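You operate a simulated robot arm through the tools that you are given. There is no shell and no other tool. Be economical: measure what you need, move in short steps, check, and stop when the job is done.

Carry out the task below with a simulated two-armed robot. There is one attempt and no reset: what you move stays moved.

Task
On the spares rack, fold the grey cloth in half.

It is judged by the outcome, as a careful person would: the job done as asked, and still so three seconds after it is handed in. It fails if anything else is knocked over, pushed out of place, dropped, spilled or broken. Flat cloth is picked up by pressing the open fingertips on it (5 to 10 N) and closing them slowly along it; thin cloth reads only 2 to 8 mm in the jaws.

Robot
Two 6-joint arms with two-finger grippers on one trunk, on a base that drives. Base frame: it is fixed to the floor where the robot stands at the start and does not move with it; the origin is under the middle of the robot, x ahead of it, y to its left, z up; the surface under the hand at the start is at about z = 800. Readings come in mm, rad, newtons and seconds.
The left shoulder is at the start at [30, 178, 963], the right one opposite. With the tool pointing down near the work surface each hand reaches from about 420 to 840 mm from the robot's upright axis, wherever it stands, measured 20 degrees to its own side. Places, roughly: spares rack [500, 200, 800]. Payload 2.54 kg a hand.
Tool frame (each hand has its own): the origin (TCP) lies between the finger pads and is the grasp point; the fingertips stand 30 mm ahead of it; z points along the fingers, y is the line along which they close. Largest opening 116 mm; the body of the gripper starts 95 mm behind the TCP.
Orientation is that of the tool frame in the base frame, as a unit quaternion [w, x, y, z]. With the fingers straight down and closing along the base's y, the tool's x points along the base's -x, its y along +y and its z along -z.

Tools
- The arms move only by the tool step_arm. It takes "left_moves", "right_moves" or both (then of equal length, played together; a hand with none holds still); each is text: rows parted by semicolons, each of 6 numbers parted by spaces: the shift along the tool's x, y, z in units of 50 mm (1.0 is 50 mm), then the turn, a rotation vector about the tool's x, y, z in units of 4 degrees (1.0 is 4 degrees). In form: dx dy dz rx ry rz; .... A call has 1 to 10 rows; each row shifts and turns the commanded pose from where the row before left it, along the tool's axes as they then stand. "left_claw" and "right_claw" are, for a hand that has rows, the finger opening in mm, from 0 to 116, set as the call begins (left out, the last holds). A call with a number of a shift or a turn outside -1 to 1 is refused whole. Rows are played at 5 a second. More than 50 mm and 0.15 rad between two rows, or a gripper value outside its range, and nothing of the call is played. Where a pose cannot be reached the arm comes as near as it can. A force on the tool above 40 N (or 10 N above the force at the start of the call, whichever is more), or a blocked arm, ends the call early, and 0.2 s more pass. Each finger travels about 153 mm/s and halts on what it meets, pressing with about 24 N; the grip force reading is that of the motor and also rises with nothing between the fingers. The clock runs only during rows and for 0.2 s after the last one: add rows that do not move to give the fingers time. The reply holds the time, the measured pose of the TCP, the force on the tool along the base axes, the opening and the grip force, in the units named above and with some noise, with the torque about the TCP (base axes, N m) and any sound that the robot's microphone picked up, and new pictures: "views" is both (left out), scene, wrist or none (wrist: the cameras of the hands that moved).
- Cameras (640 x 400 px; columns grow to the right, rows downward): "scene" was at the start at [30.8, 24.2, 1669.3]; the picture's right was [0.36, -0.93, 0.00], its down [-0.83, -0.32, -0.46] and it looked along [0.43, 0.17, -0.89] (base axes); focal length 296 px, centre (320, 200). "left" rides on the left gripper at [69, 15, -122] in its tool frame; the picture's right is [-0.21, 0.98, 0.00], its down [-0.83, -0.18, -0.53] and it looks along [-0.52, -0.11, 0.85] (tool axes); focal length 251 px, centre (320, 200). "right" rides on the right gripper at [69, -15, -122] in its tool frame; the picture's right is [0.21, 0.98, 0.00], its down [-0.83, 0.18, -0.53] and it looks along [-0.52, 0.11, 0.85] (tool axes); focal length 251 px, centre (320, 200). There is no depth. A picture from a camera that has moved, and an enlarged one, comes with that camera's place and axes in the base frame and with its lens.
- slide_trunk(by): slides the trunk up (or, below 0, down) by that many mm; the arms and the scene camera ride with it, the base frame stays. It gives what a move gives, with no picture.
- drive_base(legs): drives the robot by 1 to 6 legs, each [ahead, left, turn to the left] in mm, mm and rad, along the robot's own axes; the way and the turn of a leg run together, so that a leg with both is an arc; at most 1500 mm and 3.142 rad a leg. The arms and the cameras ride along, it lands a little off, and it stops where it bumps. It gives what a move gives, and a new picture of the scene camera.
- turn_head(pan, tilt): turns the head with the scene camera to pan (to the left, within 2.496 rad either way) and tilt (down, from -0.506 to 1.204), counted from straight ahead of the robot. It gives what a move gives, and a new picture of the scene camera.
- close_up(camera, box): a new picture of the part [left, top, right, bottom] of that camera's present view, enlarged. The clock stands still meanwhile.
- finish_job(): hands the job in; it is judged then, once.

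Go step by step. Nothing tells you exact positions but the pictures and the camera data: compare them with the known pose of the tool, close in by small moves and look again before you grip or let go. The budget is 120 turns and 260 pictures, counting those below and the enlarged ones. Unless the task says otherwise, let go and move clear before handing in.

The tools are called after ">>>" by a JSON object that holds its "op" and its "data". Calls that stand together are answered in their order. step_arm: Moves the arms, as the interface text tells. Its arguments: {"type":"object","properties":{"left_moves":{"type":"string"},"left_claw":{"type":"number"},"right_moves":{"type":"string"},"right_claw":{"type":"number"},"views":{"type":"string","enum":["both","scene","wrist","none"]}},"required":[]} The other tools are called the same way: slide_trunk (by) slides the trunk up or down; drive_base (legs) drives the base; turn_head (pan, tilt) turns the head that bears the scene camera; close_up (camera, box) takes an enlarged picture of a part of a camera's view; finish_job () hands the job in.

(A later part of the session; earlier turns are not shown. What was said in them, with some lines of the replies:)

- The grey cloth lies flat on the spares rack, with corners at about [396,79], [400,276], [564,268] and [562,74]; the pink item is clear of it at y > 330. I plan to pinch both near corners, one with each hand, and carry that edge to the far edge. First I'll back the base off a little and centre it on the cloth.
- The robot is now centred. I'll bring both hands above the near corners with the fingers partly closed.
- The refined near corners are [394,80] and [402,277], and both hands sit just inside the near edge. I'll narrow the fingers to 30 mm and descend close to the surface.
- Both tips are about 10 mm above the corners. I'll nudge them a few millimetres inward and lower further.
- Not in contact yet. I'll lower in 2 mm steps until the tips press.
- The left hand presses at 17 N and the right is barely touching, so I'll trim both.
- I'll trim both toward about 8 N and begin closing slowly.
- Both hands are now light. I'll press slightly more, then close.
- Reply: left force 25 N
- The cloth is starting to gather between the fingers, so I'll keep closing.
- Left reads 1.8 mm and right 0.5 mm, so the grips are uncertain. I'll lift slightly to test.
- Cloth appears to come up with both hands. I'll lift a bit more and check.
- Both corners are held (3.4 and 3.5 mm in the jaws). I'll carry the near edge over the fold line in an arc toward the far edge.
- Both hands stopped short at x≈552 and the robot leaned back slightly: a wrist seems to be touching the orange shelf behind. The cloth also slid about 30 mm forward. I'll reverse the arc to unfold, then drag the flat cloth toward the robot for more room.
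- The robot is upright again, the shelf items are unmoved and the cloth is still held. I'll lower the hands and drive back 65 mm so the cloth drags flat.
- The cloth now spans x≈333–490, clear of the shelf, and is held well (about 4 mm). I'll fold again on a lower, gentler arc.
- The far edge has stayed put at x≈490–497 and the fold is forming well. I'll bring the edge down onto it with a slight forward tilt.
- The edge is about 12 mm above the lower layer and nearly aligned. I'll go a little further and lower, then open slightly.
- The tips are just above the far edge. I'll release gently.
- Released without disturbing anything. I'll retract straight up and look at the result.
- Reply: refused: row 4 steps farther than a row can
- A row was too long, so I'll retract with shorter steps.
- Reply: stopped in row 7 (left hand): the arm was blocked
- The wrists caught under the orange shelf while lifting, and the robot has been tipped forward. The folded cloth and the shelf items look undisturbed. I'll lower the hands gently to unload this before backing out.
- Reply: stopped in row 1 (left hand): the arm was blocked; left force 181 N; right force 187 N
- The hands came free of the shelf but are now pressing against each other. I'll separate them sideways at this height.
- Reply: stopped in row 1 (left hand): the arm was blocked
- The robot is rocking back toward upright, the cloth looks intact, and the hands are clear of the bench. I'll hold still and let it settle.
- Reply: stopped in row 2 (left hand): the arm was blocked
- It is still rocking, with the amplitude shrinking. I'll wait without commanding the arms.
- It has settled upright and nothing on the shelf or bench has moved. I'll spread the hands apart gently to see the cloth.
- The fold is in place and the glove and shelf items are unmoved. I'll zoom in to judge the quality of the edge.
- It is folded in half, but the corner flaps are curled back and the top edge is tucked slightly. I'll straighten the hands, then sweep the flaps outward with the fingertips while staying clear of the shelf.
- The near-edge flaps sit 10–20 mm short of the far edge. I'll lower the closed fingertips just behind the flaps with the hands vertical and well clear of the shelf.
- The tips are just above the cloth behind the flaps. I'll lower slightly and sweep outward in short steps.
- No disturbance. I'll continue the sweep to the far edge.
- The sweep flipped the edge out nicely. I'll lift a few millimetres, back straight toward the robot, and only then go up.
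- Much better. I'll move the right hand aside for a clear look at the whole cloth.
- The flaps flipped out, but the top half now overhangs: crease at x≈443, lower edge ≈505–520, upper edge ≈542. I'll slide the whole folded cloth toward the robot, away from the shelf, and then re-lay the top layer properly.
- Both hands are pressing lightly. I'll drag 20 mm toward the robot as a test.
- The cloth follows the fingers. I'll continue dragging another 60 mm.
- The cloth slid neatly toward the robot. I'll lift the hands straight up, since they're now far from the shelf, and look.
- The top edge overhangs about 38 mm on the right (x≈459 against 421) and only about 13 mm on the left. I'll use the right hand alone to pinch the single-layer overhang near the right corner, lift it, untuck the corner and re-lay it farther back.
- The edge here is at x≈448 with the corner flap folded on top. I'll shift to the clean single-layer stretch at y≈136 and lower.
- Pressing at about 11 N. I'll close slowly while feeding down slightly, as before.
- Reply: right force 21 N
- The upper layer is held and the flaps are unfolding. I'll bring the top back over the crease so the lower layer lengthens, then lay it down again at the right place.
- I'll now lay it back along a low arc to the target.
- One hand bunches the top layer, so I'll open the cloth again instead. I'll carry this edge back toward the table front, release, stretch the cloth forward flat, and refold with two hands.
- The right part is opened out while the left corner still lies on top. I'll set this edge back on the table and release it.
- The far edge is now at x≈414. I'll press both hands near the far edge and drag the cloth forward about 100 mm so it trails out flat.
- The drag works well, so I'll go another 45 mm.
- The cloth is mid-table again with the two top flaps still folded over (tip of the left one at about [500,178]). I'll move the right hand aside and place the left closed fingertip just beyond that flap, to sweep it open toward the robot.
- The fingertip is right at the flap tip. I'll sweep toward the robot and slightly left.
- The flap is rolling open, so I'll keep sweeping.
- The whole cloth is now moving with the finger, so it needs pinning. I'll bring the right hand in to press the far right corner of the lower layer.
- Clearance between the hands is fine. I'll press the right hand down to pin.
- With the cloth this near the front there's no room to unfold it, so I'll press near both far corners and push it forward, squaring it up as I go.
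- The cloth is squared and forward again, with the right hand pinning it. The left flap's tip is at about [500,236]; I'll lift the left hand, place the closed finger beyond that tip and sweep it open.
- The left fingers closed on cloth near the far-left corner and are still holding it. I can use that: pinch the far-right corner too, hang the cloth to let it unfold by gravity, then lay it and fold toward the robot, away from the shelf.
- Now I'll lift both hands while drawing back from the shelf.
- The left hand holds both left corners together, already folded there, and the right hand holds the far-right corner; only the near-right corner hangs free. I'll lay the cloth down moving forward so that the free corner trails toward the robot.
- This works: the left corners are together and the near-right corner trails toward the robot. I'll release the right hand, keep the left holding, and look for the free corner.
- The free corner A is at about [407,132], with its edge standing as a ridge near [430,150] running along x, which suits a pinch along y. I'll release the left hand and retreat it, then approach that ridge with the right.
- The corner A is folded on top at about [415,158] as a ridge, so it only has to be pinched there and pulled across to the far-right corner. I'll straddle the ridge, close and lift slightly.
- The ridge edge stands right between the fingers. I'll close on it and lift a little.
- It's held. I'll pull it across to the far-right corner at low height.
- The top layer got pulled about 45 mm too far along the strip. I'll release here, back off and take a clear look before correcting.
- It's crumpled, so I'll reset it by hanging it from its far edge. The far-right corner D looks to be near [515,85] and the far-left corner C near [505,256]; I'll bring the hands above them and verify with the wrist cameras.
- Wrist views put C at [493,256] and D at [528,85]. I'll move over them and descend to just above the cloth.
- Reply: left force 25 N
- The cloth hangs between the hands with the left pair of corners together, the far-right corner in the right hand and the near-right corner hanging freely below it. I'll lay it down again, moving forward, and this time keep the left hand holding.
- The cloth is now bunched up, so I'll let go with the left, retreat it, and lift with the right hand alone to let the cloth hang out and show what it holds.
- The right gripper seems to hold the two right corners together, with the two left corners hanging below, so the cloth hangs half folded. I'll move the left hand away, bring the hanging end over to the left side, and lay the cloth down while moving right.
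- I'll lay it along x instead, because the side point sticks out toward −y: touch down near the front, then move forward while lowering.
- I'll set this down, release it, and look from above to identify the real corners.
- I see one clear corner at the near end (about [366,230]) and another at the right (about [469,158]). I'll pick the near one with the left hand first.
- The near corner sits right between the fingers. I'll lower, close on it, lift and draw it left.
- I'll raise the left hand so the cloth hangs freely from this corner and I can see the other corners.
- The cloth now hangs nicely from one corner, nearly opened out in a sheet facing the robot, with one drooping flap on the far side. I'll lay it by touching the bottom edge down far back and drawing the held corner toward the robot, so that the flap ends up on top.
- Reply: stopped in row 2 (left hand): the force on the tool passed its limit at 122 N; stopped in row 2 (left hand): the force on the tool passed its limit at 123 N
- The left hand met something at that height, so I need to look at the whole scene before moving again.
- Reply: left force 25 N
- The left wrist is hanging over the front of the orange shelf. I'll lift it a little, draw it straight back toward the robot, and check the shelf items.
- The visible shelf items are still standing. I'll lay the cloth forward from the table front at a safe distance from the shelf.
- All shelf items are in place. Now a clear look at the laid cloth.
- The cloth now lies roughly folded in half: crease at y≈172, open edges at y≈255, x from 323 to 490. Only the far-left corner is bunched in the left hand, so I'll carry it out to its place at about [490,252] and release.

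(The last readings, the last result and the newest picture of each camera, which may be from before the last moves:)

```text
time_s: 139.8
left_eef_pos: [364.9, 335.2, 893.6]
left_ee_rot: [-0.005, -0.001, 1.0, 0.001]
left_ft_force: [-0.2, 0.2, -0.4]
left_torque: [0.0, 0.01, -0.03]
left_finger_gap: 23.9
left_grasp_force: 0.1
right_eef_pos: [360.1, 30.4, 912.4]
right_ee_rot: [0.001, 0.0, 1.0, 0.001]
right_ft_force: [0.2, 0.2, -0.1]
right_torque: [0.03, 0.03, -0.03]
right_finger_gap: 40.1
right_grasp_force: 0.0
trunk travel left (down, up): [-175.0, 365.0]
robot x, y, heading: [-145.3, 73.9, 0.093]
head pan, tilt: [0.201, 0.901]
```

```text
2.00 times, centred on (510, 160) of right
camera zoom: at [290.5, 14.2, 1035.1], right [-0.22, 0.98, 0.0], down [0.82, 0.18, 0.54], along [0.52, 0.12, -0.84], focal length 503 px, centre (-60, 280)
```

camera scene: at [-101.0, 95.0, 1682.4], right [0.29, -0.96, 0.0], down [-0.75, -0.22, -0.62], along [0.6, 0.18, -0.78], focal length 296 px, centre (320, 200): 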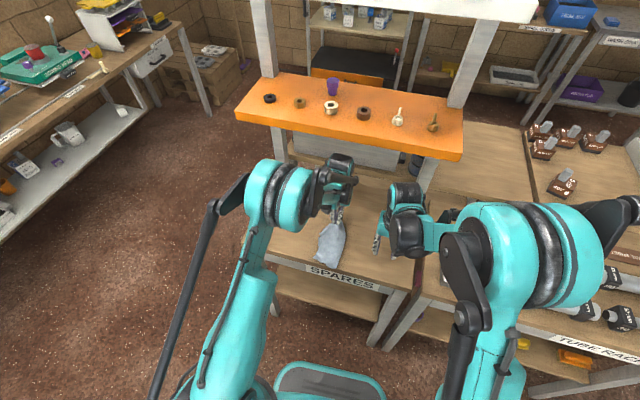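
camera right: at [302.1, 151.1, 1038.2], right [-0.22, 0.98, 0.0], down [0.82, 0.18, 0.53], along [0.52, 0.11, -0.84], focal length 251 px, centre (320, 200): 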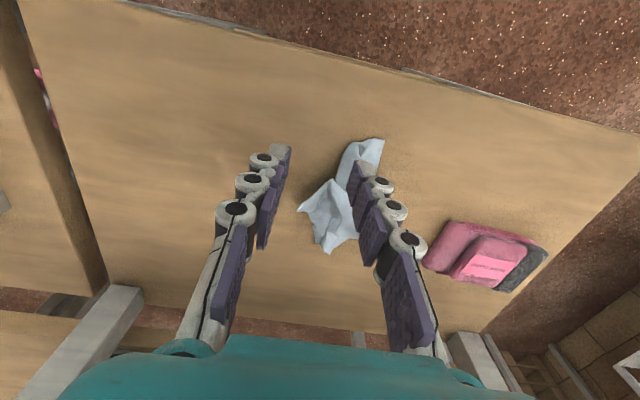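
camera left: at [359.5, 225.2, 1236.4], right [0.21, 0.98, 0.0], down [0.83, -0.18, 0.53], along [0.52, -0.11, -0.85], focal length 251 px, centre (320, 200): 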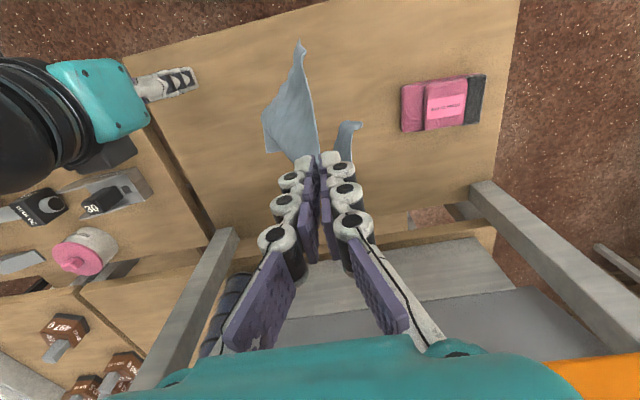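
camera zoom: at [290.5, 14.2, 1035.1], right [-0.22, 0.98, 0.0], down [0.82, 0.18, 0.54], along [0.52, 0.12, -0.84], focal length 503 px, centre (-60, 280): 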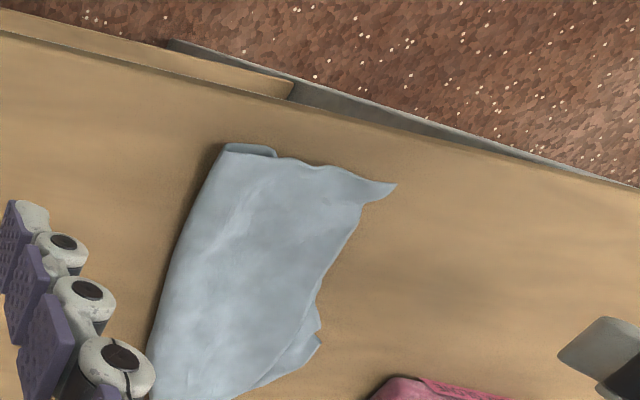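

This now looks like a proper half fold. I'll zoom in on the far end and on the left edge to see what is still loose.

>>> {"op": "close_up", "data": {"camera": "scene", "box": [322, 205, 370, 240]}}

>>> {"op": "close_up", "data": {"camera": "scene", "box": [322, 235, 370, 270]}}

```text
11.43 times, centred on (346, 222) of scene
camera zoom: at [-100.3, 94.6, 1682.3], right [0.29, -0.96, 0.0], down [-0.75, -0.22, -0.62], along [0.59, 0.18, -0.78], focal length 3384 px, centre (23, -57)
```

zoom: 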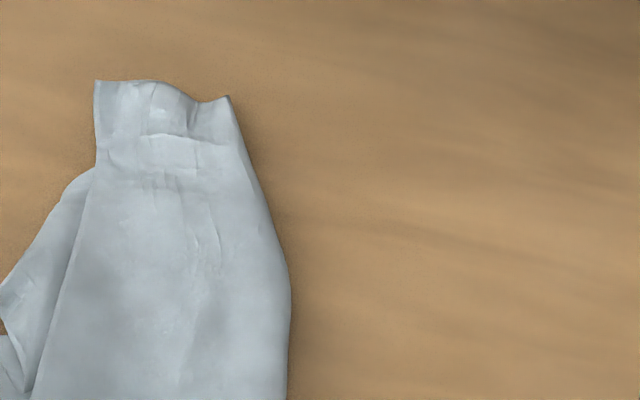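

```text
11.43 times, centred on (346, 252) of scene
camera zoom: at [-100.3, 94.6, 1682.3], right [0.29, -0.96, 0.0], down [-0.75, -0.22, -0.62], along [0.59, 0.18, -0.78], focal length 3384 px, centre (23, -400)
```

zoom: 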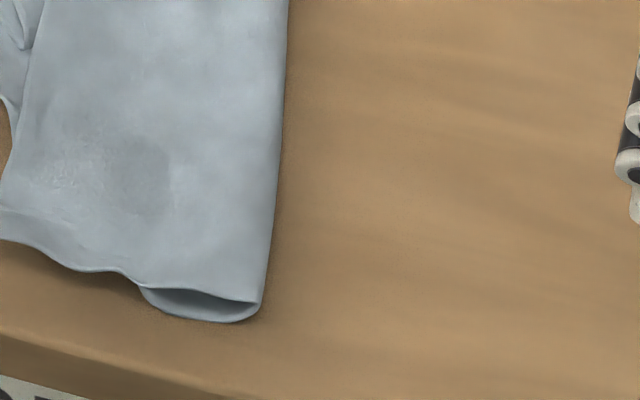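

The upper layer lies well, but the lower layer's far-left corner is tucked back: its tip peeks out at about [430,266] and should be near [515,260]. I'll pin the near end with the right hand, press the left fingertip on the tip and drag it forward.

>>> {"op": "step_arm", "data": {"right_moves": "0 0.7 0 0 0 0; 0 0.7 0 0 0 0; 0 0.7 0 0 0 0; 0 0.7 0 0 0 0; 0 0 0.8 0 0 0; 0 0 0.72 0 0 0; 0 0 0 0 0 0", "left_moves": "-0.6 -0.35 0 0 0 0; -0.6 -0.6 0 0 0 0; 0 -0.45 0 0 0 0; 0 0 0.6 0 0 0; 0 0 0.5 0 0 0; 0 0 0.06 0 0 0; 0 0 0 0 0 0", "right_claw": 20, "left_claw": 0, "views": "wrist"}}

>>> {"op": "close_up", "data": {"camera": "left", "box": [200, 90, 440, 240]}}

```text
time_s: 141.4
left_eef_pos: [425.9, 263.2, 835.7]
left_ee_rot: [-0.005, -0.001, 1.0, 0.0]
left_ft_force: [-0.6, 0.1, -0.3]
left_torque: [0.02, -0.02, -0.02]
left_finger_gap: 0.0
left_grasp_force: 24.4
right_eef_pos: [358.8, 173.3, 839.4]
right_ee_rot: [0.0, -0.001, 1.0, 0.0]
right_ft_force: [0.9, 0.2, 0.3]
right_torque: [0.03, 0.01, 0.02]
right_finger_gap: 20.1
right_grasp_force: 0.1
trunk travel left (down, up): [-175.0, 365.0]
robot x, y, heading: [-144.5, 75.6, 0.094]
head pan, tilt: [0.201, 0.901]
camera right: at [288.2, 156.4, 960.6], right [-0.22, 0.98, 0.0], down [0.82, 0.18, 0.54], along [0.52, 0.12, -0.84], focal length 251 px, centre (320, 200)
camera left: at [358.2, 279.6, 957.6], right [0.21, 0.98, 0.0], down [0.83, -0.18, 0.53], along [0.51, -0.11, -0.85], focal length 251 px, centre (320, 200)
```

right: 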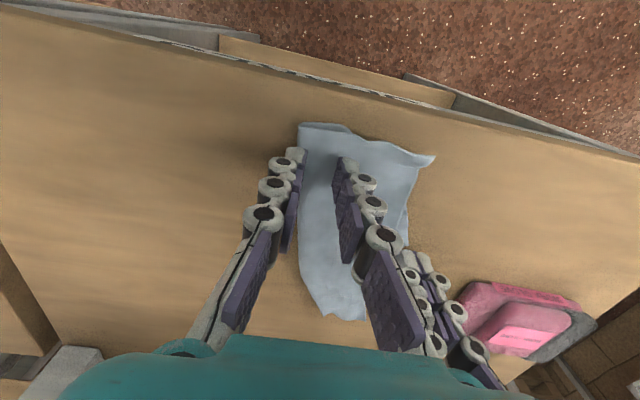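
left: 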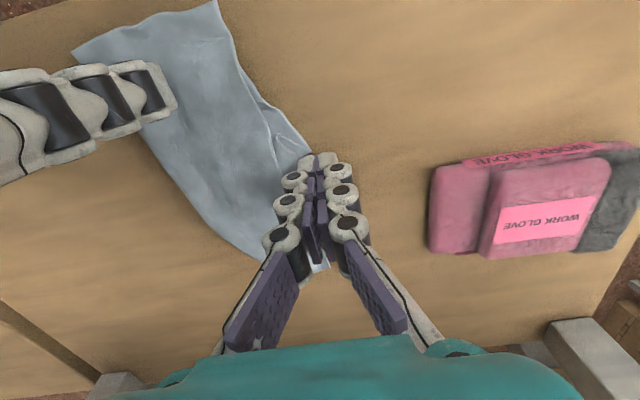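

```text
2.67 times, centred on (320, 165) of left
camera zoom: at [358.2, 279.6, 957.6], right [0.21, 0.98, 0.0], down [0.83, -0.18, 0.53], along [0.51, -0.11, -0.85], focal length 670 px, centre (320, 293)
```

zoom: 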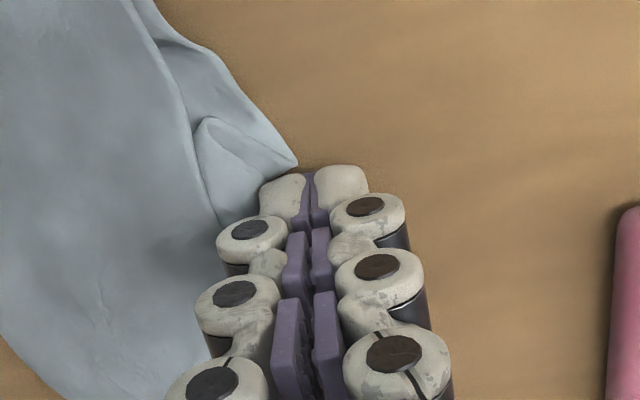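

>>> {"op": "step_arm", "data": {"right_moves": "0.0 0.1 0.1 0 0 0; 0 0 0.06 0 0 0; 0 0 0 0 0 0; 0 0 0 0 0 0", "left_moves": "0.16 -0.06 0 0 0 0; 0 0 0.08 0 0 0; 0 0 0.02 0 0 0; 0 0 0 0 0 0", "views": "none"}}

```text
time_s: 142.4
left_eef_pos: [416.3, 261.6, 831.8]
left_ee_rot: [-0.004, -0.001, 1.0, 0.001]
left_ft_force: [0.4, 0.2, 0.0]
left_torque: [0.01, 0.0, 0.04]
left_finger_gap: 0.0
left_grasp_force: 23.7
right_eef_pos: [359.1, 178.3, 830.6]
right_ee_rot: [0.002, -0.001, 1.0, 0.0]
right_ft_force: [2.2, 3.5, 30.2]
right_torque: [0.53, -0.01, -0.1]
right_finger_gap: 19.3
right_grasp_force: 0.1
trunk travel left (down, up): [-175.0, 365.0]
robot x, y, heading: [-144.8, 73.5, 0.093]
head pan, tilt: [0.201, 0.901]
```

>>> {"op": "step_arm", "data": {"right_moves": "0 0 -0.01 0 0 0; 0 0 0 0 0 0; 0 0 0 0 0 0; 0 0 0 0 0 0; 0 0 0 0 0 0; 0 0 0 0 0 0; 0 0 0 0 0 0; 0 0 0 0 0 0; 0 0 0 0 0 0; 0 0 0 0 0 0", "left_moves": "0 0 0.03 0 0 0; 0 0 0.018 0 0 0; -0.1 0 0 0 0 0; -0.22 0 0 0 0 0; -0.24 0 0 0 0 0; -0.24 0 0 0 0 0; -0.24 0 0 0 0 0; -0.24 0 0 0 0 0; -0.24 0 0 0 0 0; -0.2 0 0 0 0 0", "views": "wrist"}}

>>> {"op": "close_up", "data": {"camera": "scene", "box": [285, 185, 381, 257]}}

```text
time_s: 144.6
left_eef_pos: [501.6, 260.8, 828.5]
left_ee_rot: [-0.003, -0.001, 1.0, 0.001]
left_ft_force: [-9.4, -1.9, 10.8]
left_torque: [-0.16, 0.13, -0.1]
left_finger_gap: 0.0
left_grasp_force: 23.4
right_eef_pos: [359.3, 175.2, 830.5]
right_ee_rot: [0.002, -0.001, 1.0, 0.0]
right_ft_force: [3.5, 0.5, 8.8]
right_torque: [0.07, -0.07, -0.06]
right_finger_gap: 20.0
right_grasp_force: 0.0
trunk travel left (down, up): [-175.0, 365.0]
robot x, y, heading: [-143.0, 74.3, 0.09]
head pan, tilt: [0.201, 0.901]
camera right: at [288.2, 159.7, 952.8], right [-0.22, 0.98, 0.0], down [0.82, 0.18, 0.54], along [0.52, 0.12, -0.84], focal length 251 px, centre (320, 200)
camera left: at [434.0, 278.1, 950.8], right [0.21, 0.98, 0.0], down [0.83, -0.18, 0.53], along [0.51, -0.11, -0.85], focal length 251 px, centre (320, 200)
```

right: 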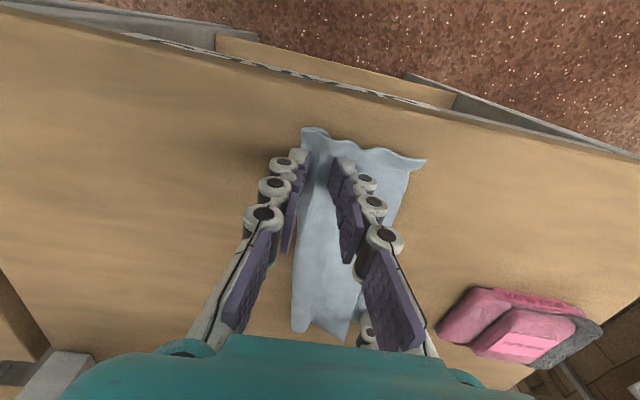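
left: 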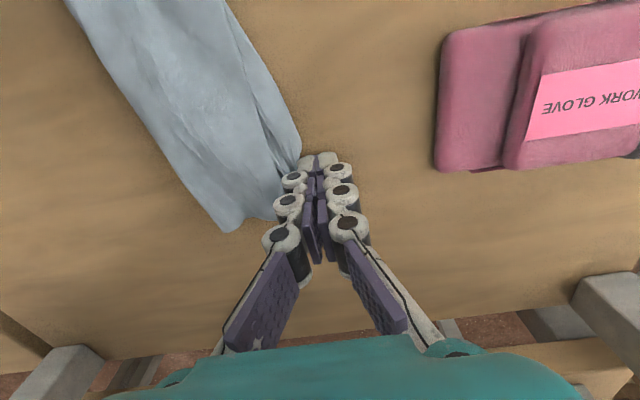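

```text
5.56 times, centred on (333, 221) of scene
camera zoom: at [-103.5, 94.4, 1682.5], right [0.29, -0.96, 0.0], down [-0.75, -0.22, -0.62], along [0.6, 0.18, -0.78], focal length 1645 px, centre (248, 83)
```

zoom: 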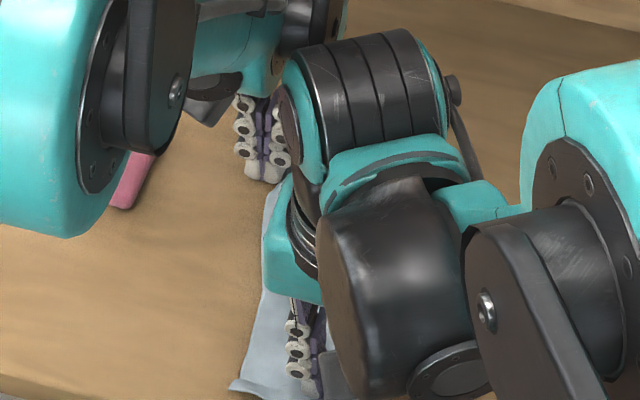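

The lower layer pulled out nicely and the left edge is straight now. I'll lift both hands off, back away and look.

>>> {"op": "step_arm", "data": {"right_moves": "0 0 -0.3 0 0 0; 0 0 -0.7 0 0 0; 0 -0.8 -0.3 0 0 0; 0 -0.95 0 0 0 0; 0 -0.95 0 0 0 0; 0 -0.3 0 0 0 0; 0 0 0 0 0 0; 0 0 0 0 0 0", "left_moves": "0 0 -0.3 0 0 0; 0 0.3 -0.2 0 0 0; 0.5 0.3 -0.3 0 0 0; 0.8 0.3 -0.3 0 0 0; 0.8 0.3 0 0 0 0; 0.6 0.4 0 0 0 0; 0.6 0.5 0 0 0 0; 0 0 0 0 0 0", "views": "none"}}

>>> {"op": "close_up", "data": {"camera": "scene", "box": [295, 190, 375, 260]}}

>>> {"op": "close_up", "data": {"camera": "scene", "box": [322, 205, 370, 240]}}

```text
time_s: 146.4
left_eef_pos: [338.4, 365.5, 886.5]
left_ee_rot: [-0.005, -0.001, 1.0, 0.001]
left_ft_force: [-0.5, 0.4, -0.2]
left_torque: [-0.01, 0.03, -0.02]
left_finger_gap: 0.2
left_grasp_force: 24.1
right_eef_pos: [362.8, 23.8, 895.6]
right_ee_rot: [0.001, -0.001, 1.0, 0.0]
right_ft_force: [0.0, 0.1, -0.5]
right_torque: [-0.02, 0.06, -0.01]
right_finger_gap: 19.8
right_grasp_force: 0.0
trunk travel left (down, up): [-175.0, 365.0]
robot x, y, heading: [-142.8, 78.1, 0.093]
head pan, tilt: [0.201, 0.901]
```

```text
5.71 times, centred on (335, 225) of scene
camera zoom: at [-99.9, 94.7, 1682.3], right [0.29, -0.96, 0.0], down [-0.75, -0.22, -0.62], along [0.59, 0.18, -0.78], focal length 1692 px, centre (234, 57)
```

zoom: 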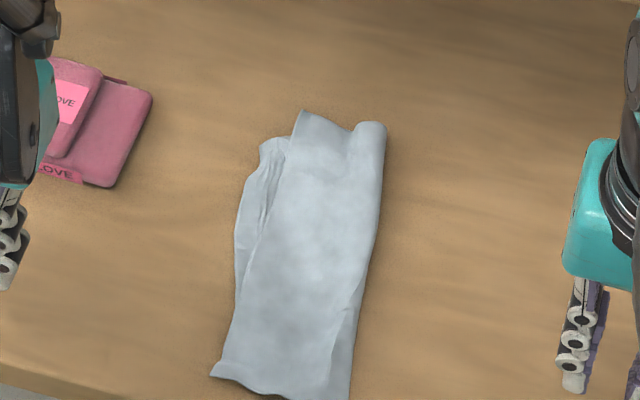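

```text
11.43 times, centred on (346, 222) of scene
camera zoom: at [-99.9, 94.7, 1682.3], right [0.29, -0.96, 0.0], down [-0.75, -0.22, -0.62], along [0.59, 0.18, -0.78], focal length 3384 px, centre (23, -57)
```

zoom: 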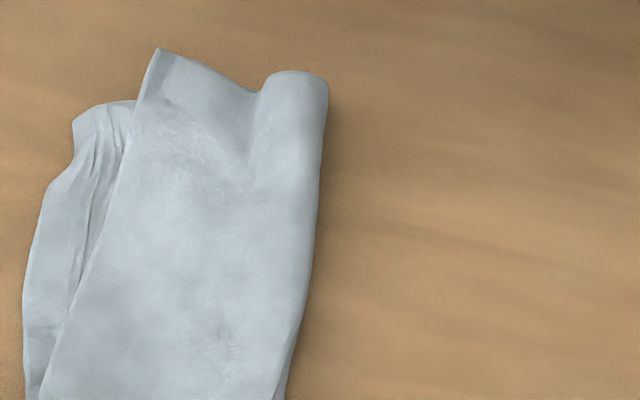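

That's a neat half fold; only the upper far-left corner sits about 25 mm to the right of the lower one. I'll make one light corrective drag on that upper corner toward the left.

>>> {"op": "step_arm", "data": {"left_moves": "0 -0.9 0 0 0 0; 0 -0.9 0 0 0 0; -0.4 -0.85 0 0 0 0; -0.9 0 0 0 0 0; -0.95 0 0 0 0 0; -0.95 0 0 0 0 0; 0 0 0.6 0 0 0; 0 0 0.4 0 0 0; 0 0 0.06 0 0 0; 0 0 0 0 0 0", "left_claw": 0, "views": "wrist"}}

```text
time_s: 148.6
left_eef_pos: [497.9, 234.3, 830.8]
left_ee_rot: [-0.005, -0.001, 1.0, 0.0]
left_ft_force: [0.6, -0.6, 2.7]
left_torque: [0.0, 0.0, -0.01]
left_finger_gap: 0.4
left_grasp_force: 24.2
right_eef_pos: [362.7, 25.7, 895.1]
right_ee_rot: [0.001, -0.001, 1.0, -0.001]
right_ft_force: [0.2, 0.3, -0.3]
right_torque: [0.01, 0.0, -0.02]
right_finger_gap: 20.0
right_grasp_force: 0.1
trunk travel left (down, up): [-175.0, 365.0]
robot x, y, heading: [-141.7, 74.4, 0.089]
head pan, tilt: [0.201, 0.901]
camera left: at [429.8, 250.7, 952.7], right [0.21, 0.98, 0.0], down [0.83, -0.18, 0.53], along [0.51, -0.11, -0.85], focal length 251 px, centre (320, 200)
```

left: 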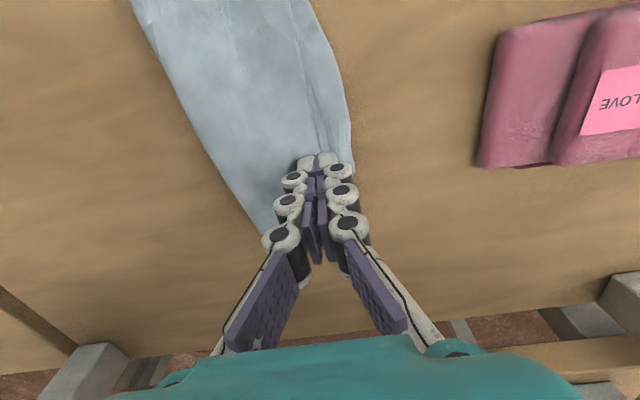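

The finger is right on the upper layer's edge; I'll shift it a little to the right, onto the upper layer only, then drag lightly left and lift.

>>> {"op": "step_arm", "data": {"left_moves": "0 0 -0.16 0 0 0; 0 -0.32 0 0 0 0; 0 0 0.16 0 0 0; 0 0.1 0 0 0 0; 0 0.12 0 0 0 0; 0 0.12 0 0 0 0; 0 0.12 0 0 0 0; 0 0.06 0 0 0 0; 0 0 0 0 0 0", "views": "wrist"}}

>>> {"op": "close_up", "data": {"camera": "scene", "box": [295, 190, 375, 260]}}

```text
time_s: 150.6
left_eef_pos: [497.7, 244.0, 829.3]
left_ee_rot: [-0.005, -0.001, 1.0, 0.0]
left_ft_force: [0.9, -1.8, 5.4]
left_torque: [-0.03, -0.05, -0.04]
left_finger_gap: 0.2
left_grasp_force: 23.9
right_eef_pos: [361.0, 25.2, 895.2]
right_ee_rot: [0.001, -0.001, 1.0, 0.0]
right_ft_force: [1.0, 0.4, -0.4]
right_torque: [-0.03, 0.0, -0.04]
right_finger_gap: 19.9
right_grasp_force: 0.1
trunk travel left (down, up): [-175.0, 365.0]
robot x, y, heading: [-142.3, 75.8, 0.09]
head pan, tilt: [0.201, 0.901]
camera left: at [429.8, 260.4, 951.3], right [0.21, 0.98, 0.0], down [0.83, -0.18, 0.53], along [0.51, -0.11, -0.85], focal length 251 px, centre (320, 200)
```

left: 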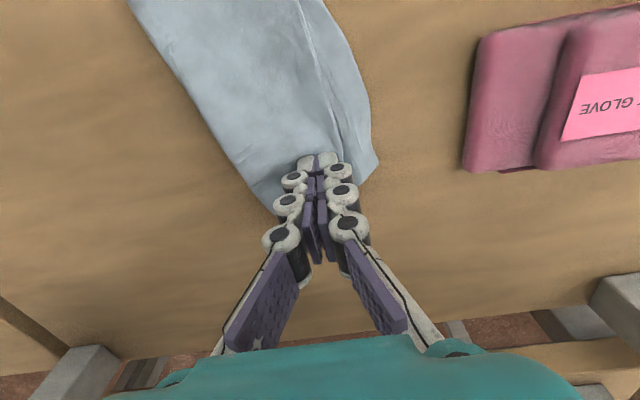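

```text
5.71 times, centred on (335, 225) of scene
camera zoom: at [-101.1, 94.7, 1682.4], right [0.29, -0.96, 0.0], down [-0.75, -0.22, -0.62], along [0.6, 0.18, -0.78], focal length 1692 px, centre (234, 57)
```

zoom: 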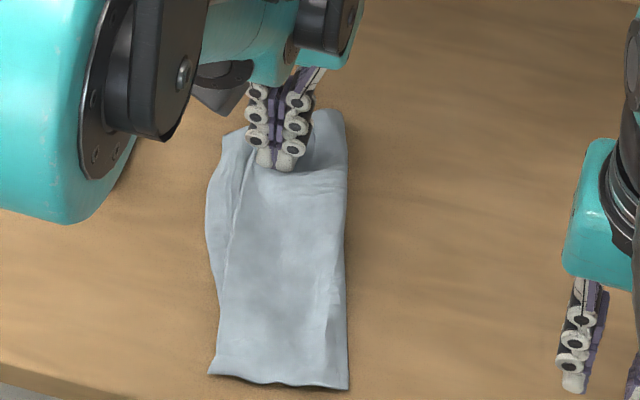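

The whole end straightened into a tidy rectangle. I'll lift off straight up a little, back away, and do the final check.

>>> {"op": "step_arm", "data": {"left_moves": "0 0 -0.3 0 0 0; 0 0 -0.3 0 0 0; 0.8 0 -0.3 0 0 0; 0.9 0.2 -0.2 0 0 0; 0.9 0.4 0 0 0 0; 0.5 0.8 0 0 0 0; 0.3 0.9 0 0 0 0; 0 0 0 0 0 0", "views": "scene"}}

>>> {"op": "close_up", "data": {"camera": "scene", "box": [295, 190, 375, 260]}}

>>> {"op": "close_up", "data": {"camera": "scene", "box": [210, 50, 490, 225]}}

```text
time_s: 152.4
left_eef_pos: [328.2, 360.7, 884.1]
left_ee_rot: [-0.004, -0.001, 1.0, 0.002]
left_ft_force: [-0.6, 0.4, 1.2]
left_torque: [0.04, 0.0, -0.01]
left_finger_gap: 0.2
left_grasp_force: 24.0
right_eef_pos: [362.6, 24.4, 895.3]
right_ee_rot: [0.001, 0.0, 1.0, 0.0]
right_ft_force: [0.3, 0.1, -0.1]
right_torque: [0.01, 0.0, -0.05]
right_finger_gap: 19.9
right_grasp_force: 0.2
trunk travel left (down, up): [-175.0, 365.0]
robot x, y, heading: [-142.6, 74.2, 0.089]
head pan, tilt: [0.201, 0.901]
camera scene: at [-100.2, 94.3, 1682.3], right [0.29, -0.96, 0.0], down [-0.75, -0.22, -0.62], along [0.59, 0.18, -0.78], focal length 296 px, centre (320, 200)
```

scene: 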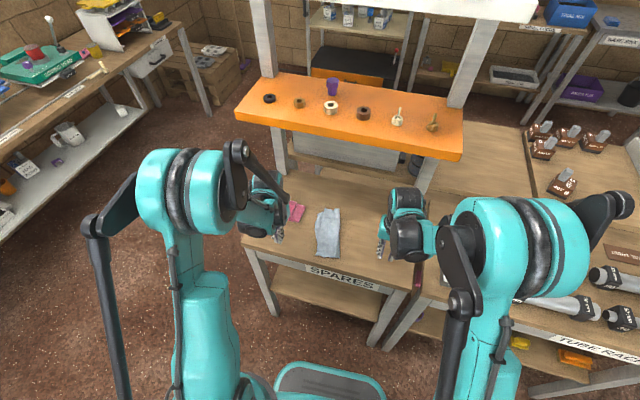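

```text
5.71 times, centred on (335, 225) of scene
camera zoom: at [-100.2, 94.3, 1682.3], right [0.29, -0.96, 0.0], down [-0.75, -0.22, -0.62], along [0.59, 0.18, -0.78], focal length 1692 px, centre (234, 57)
```

zoom: 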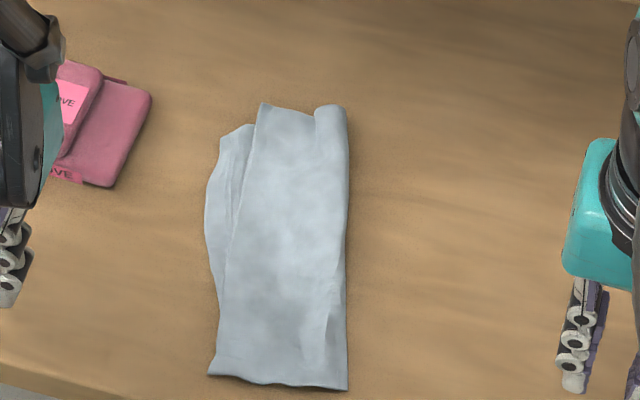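

```text
2.29 times, centred on (350, 138) of scene
camera zoom: at [-100.2, 94.3, 1682.3], right [0.29, -0.96, 0.0], down [-0.75, -0.22, -0.62], along [0.59, 0.18, -0.78], focal length 677 px, centre (251, 343)
```

zoom: 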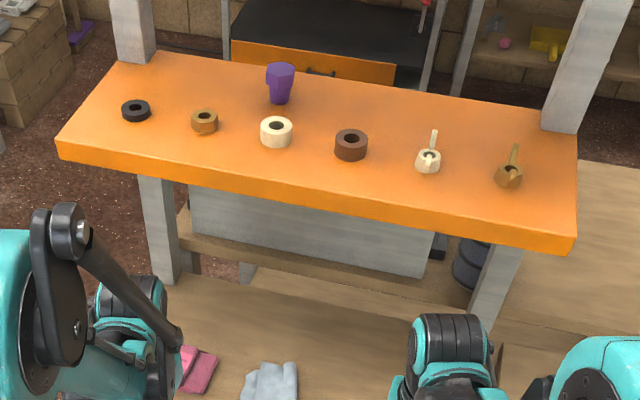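

The grey cloth lies folded in half on the spares rack, with its edges within roughly 15–25 mm of each other. The glove and all the shelf items are standing in place, and both hands are clear, so I'm handing in.

>>> {"op": "finish_job", "data": {}}

```text
The job is handed in.
```

I folded the grey cloth in half on the spares rack and handed the job in; both hands had let go and were clear. The edges are not exact: at the far-left corner the layers are still about 15–25 mm apart.

It took several attempts, so the cloth was moved and partly crumpled before the final fold, and it no longer lies where it started.

The robot's wrists hit the orange shelf behind the rack more than once. One hit tipped the robot forward briefly, and another registered about 120 N. In the last pictures everything on that shelf was still standing, and it and the work glove looked to be in place.
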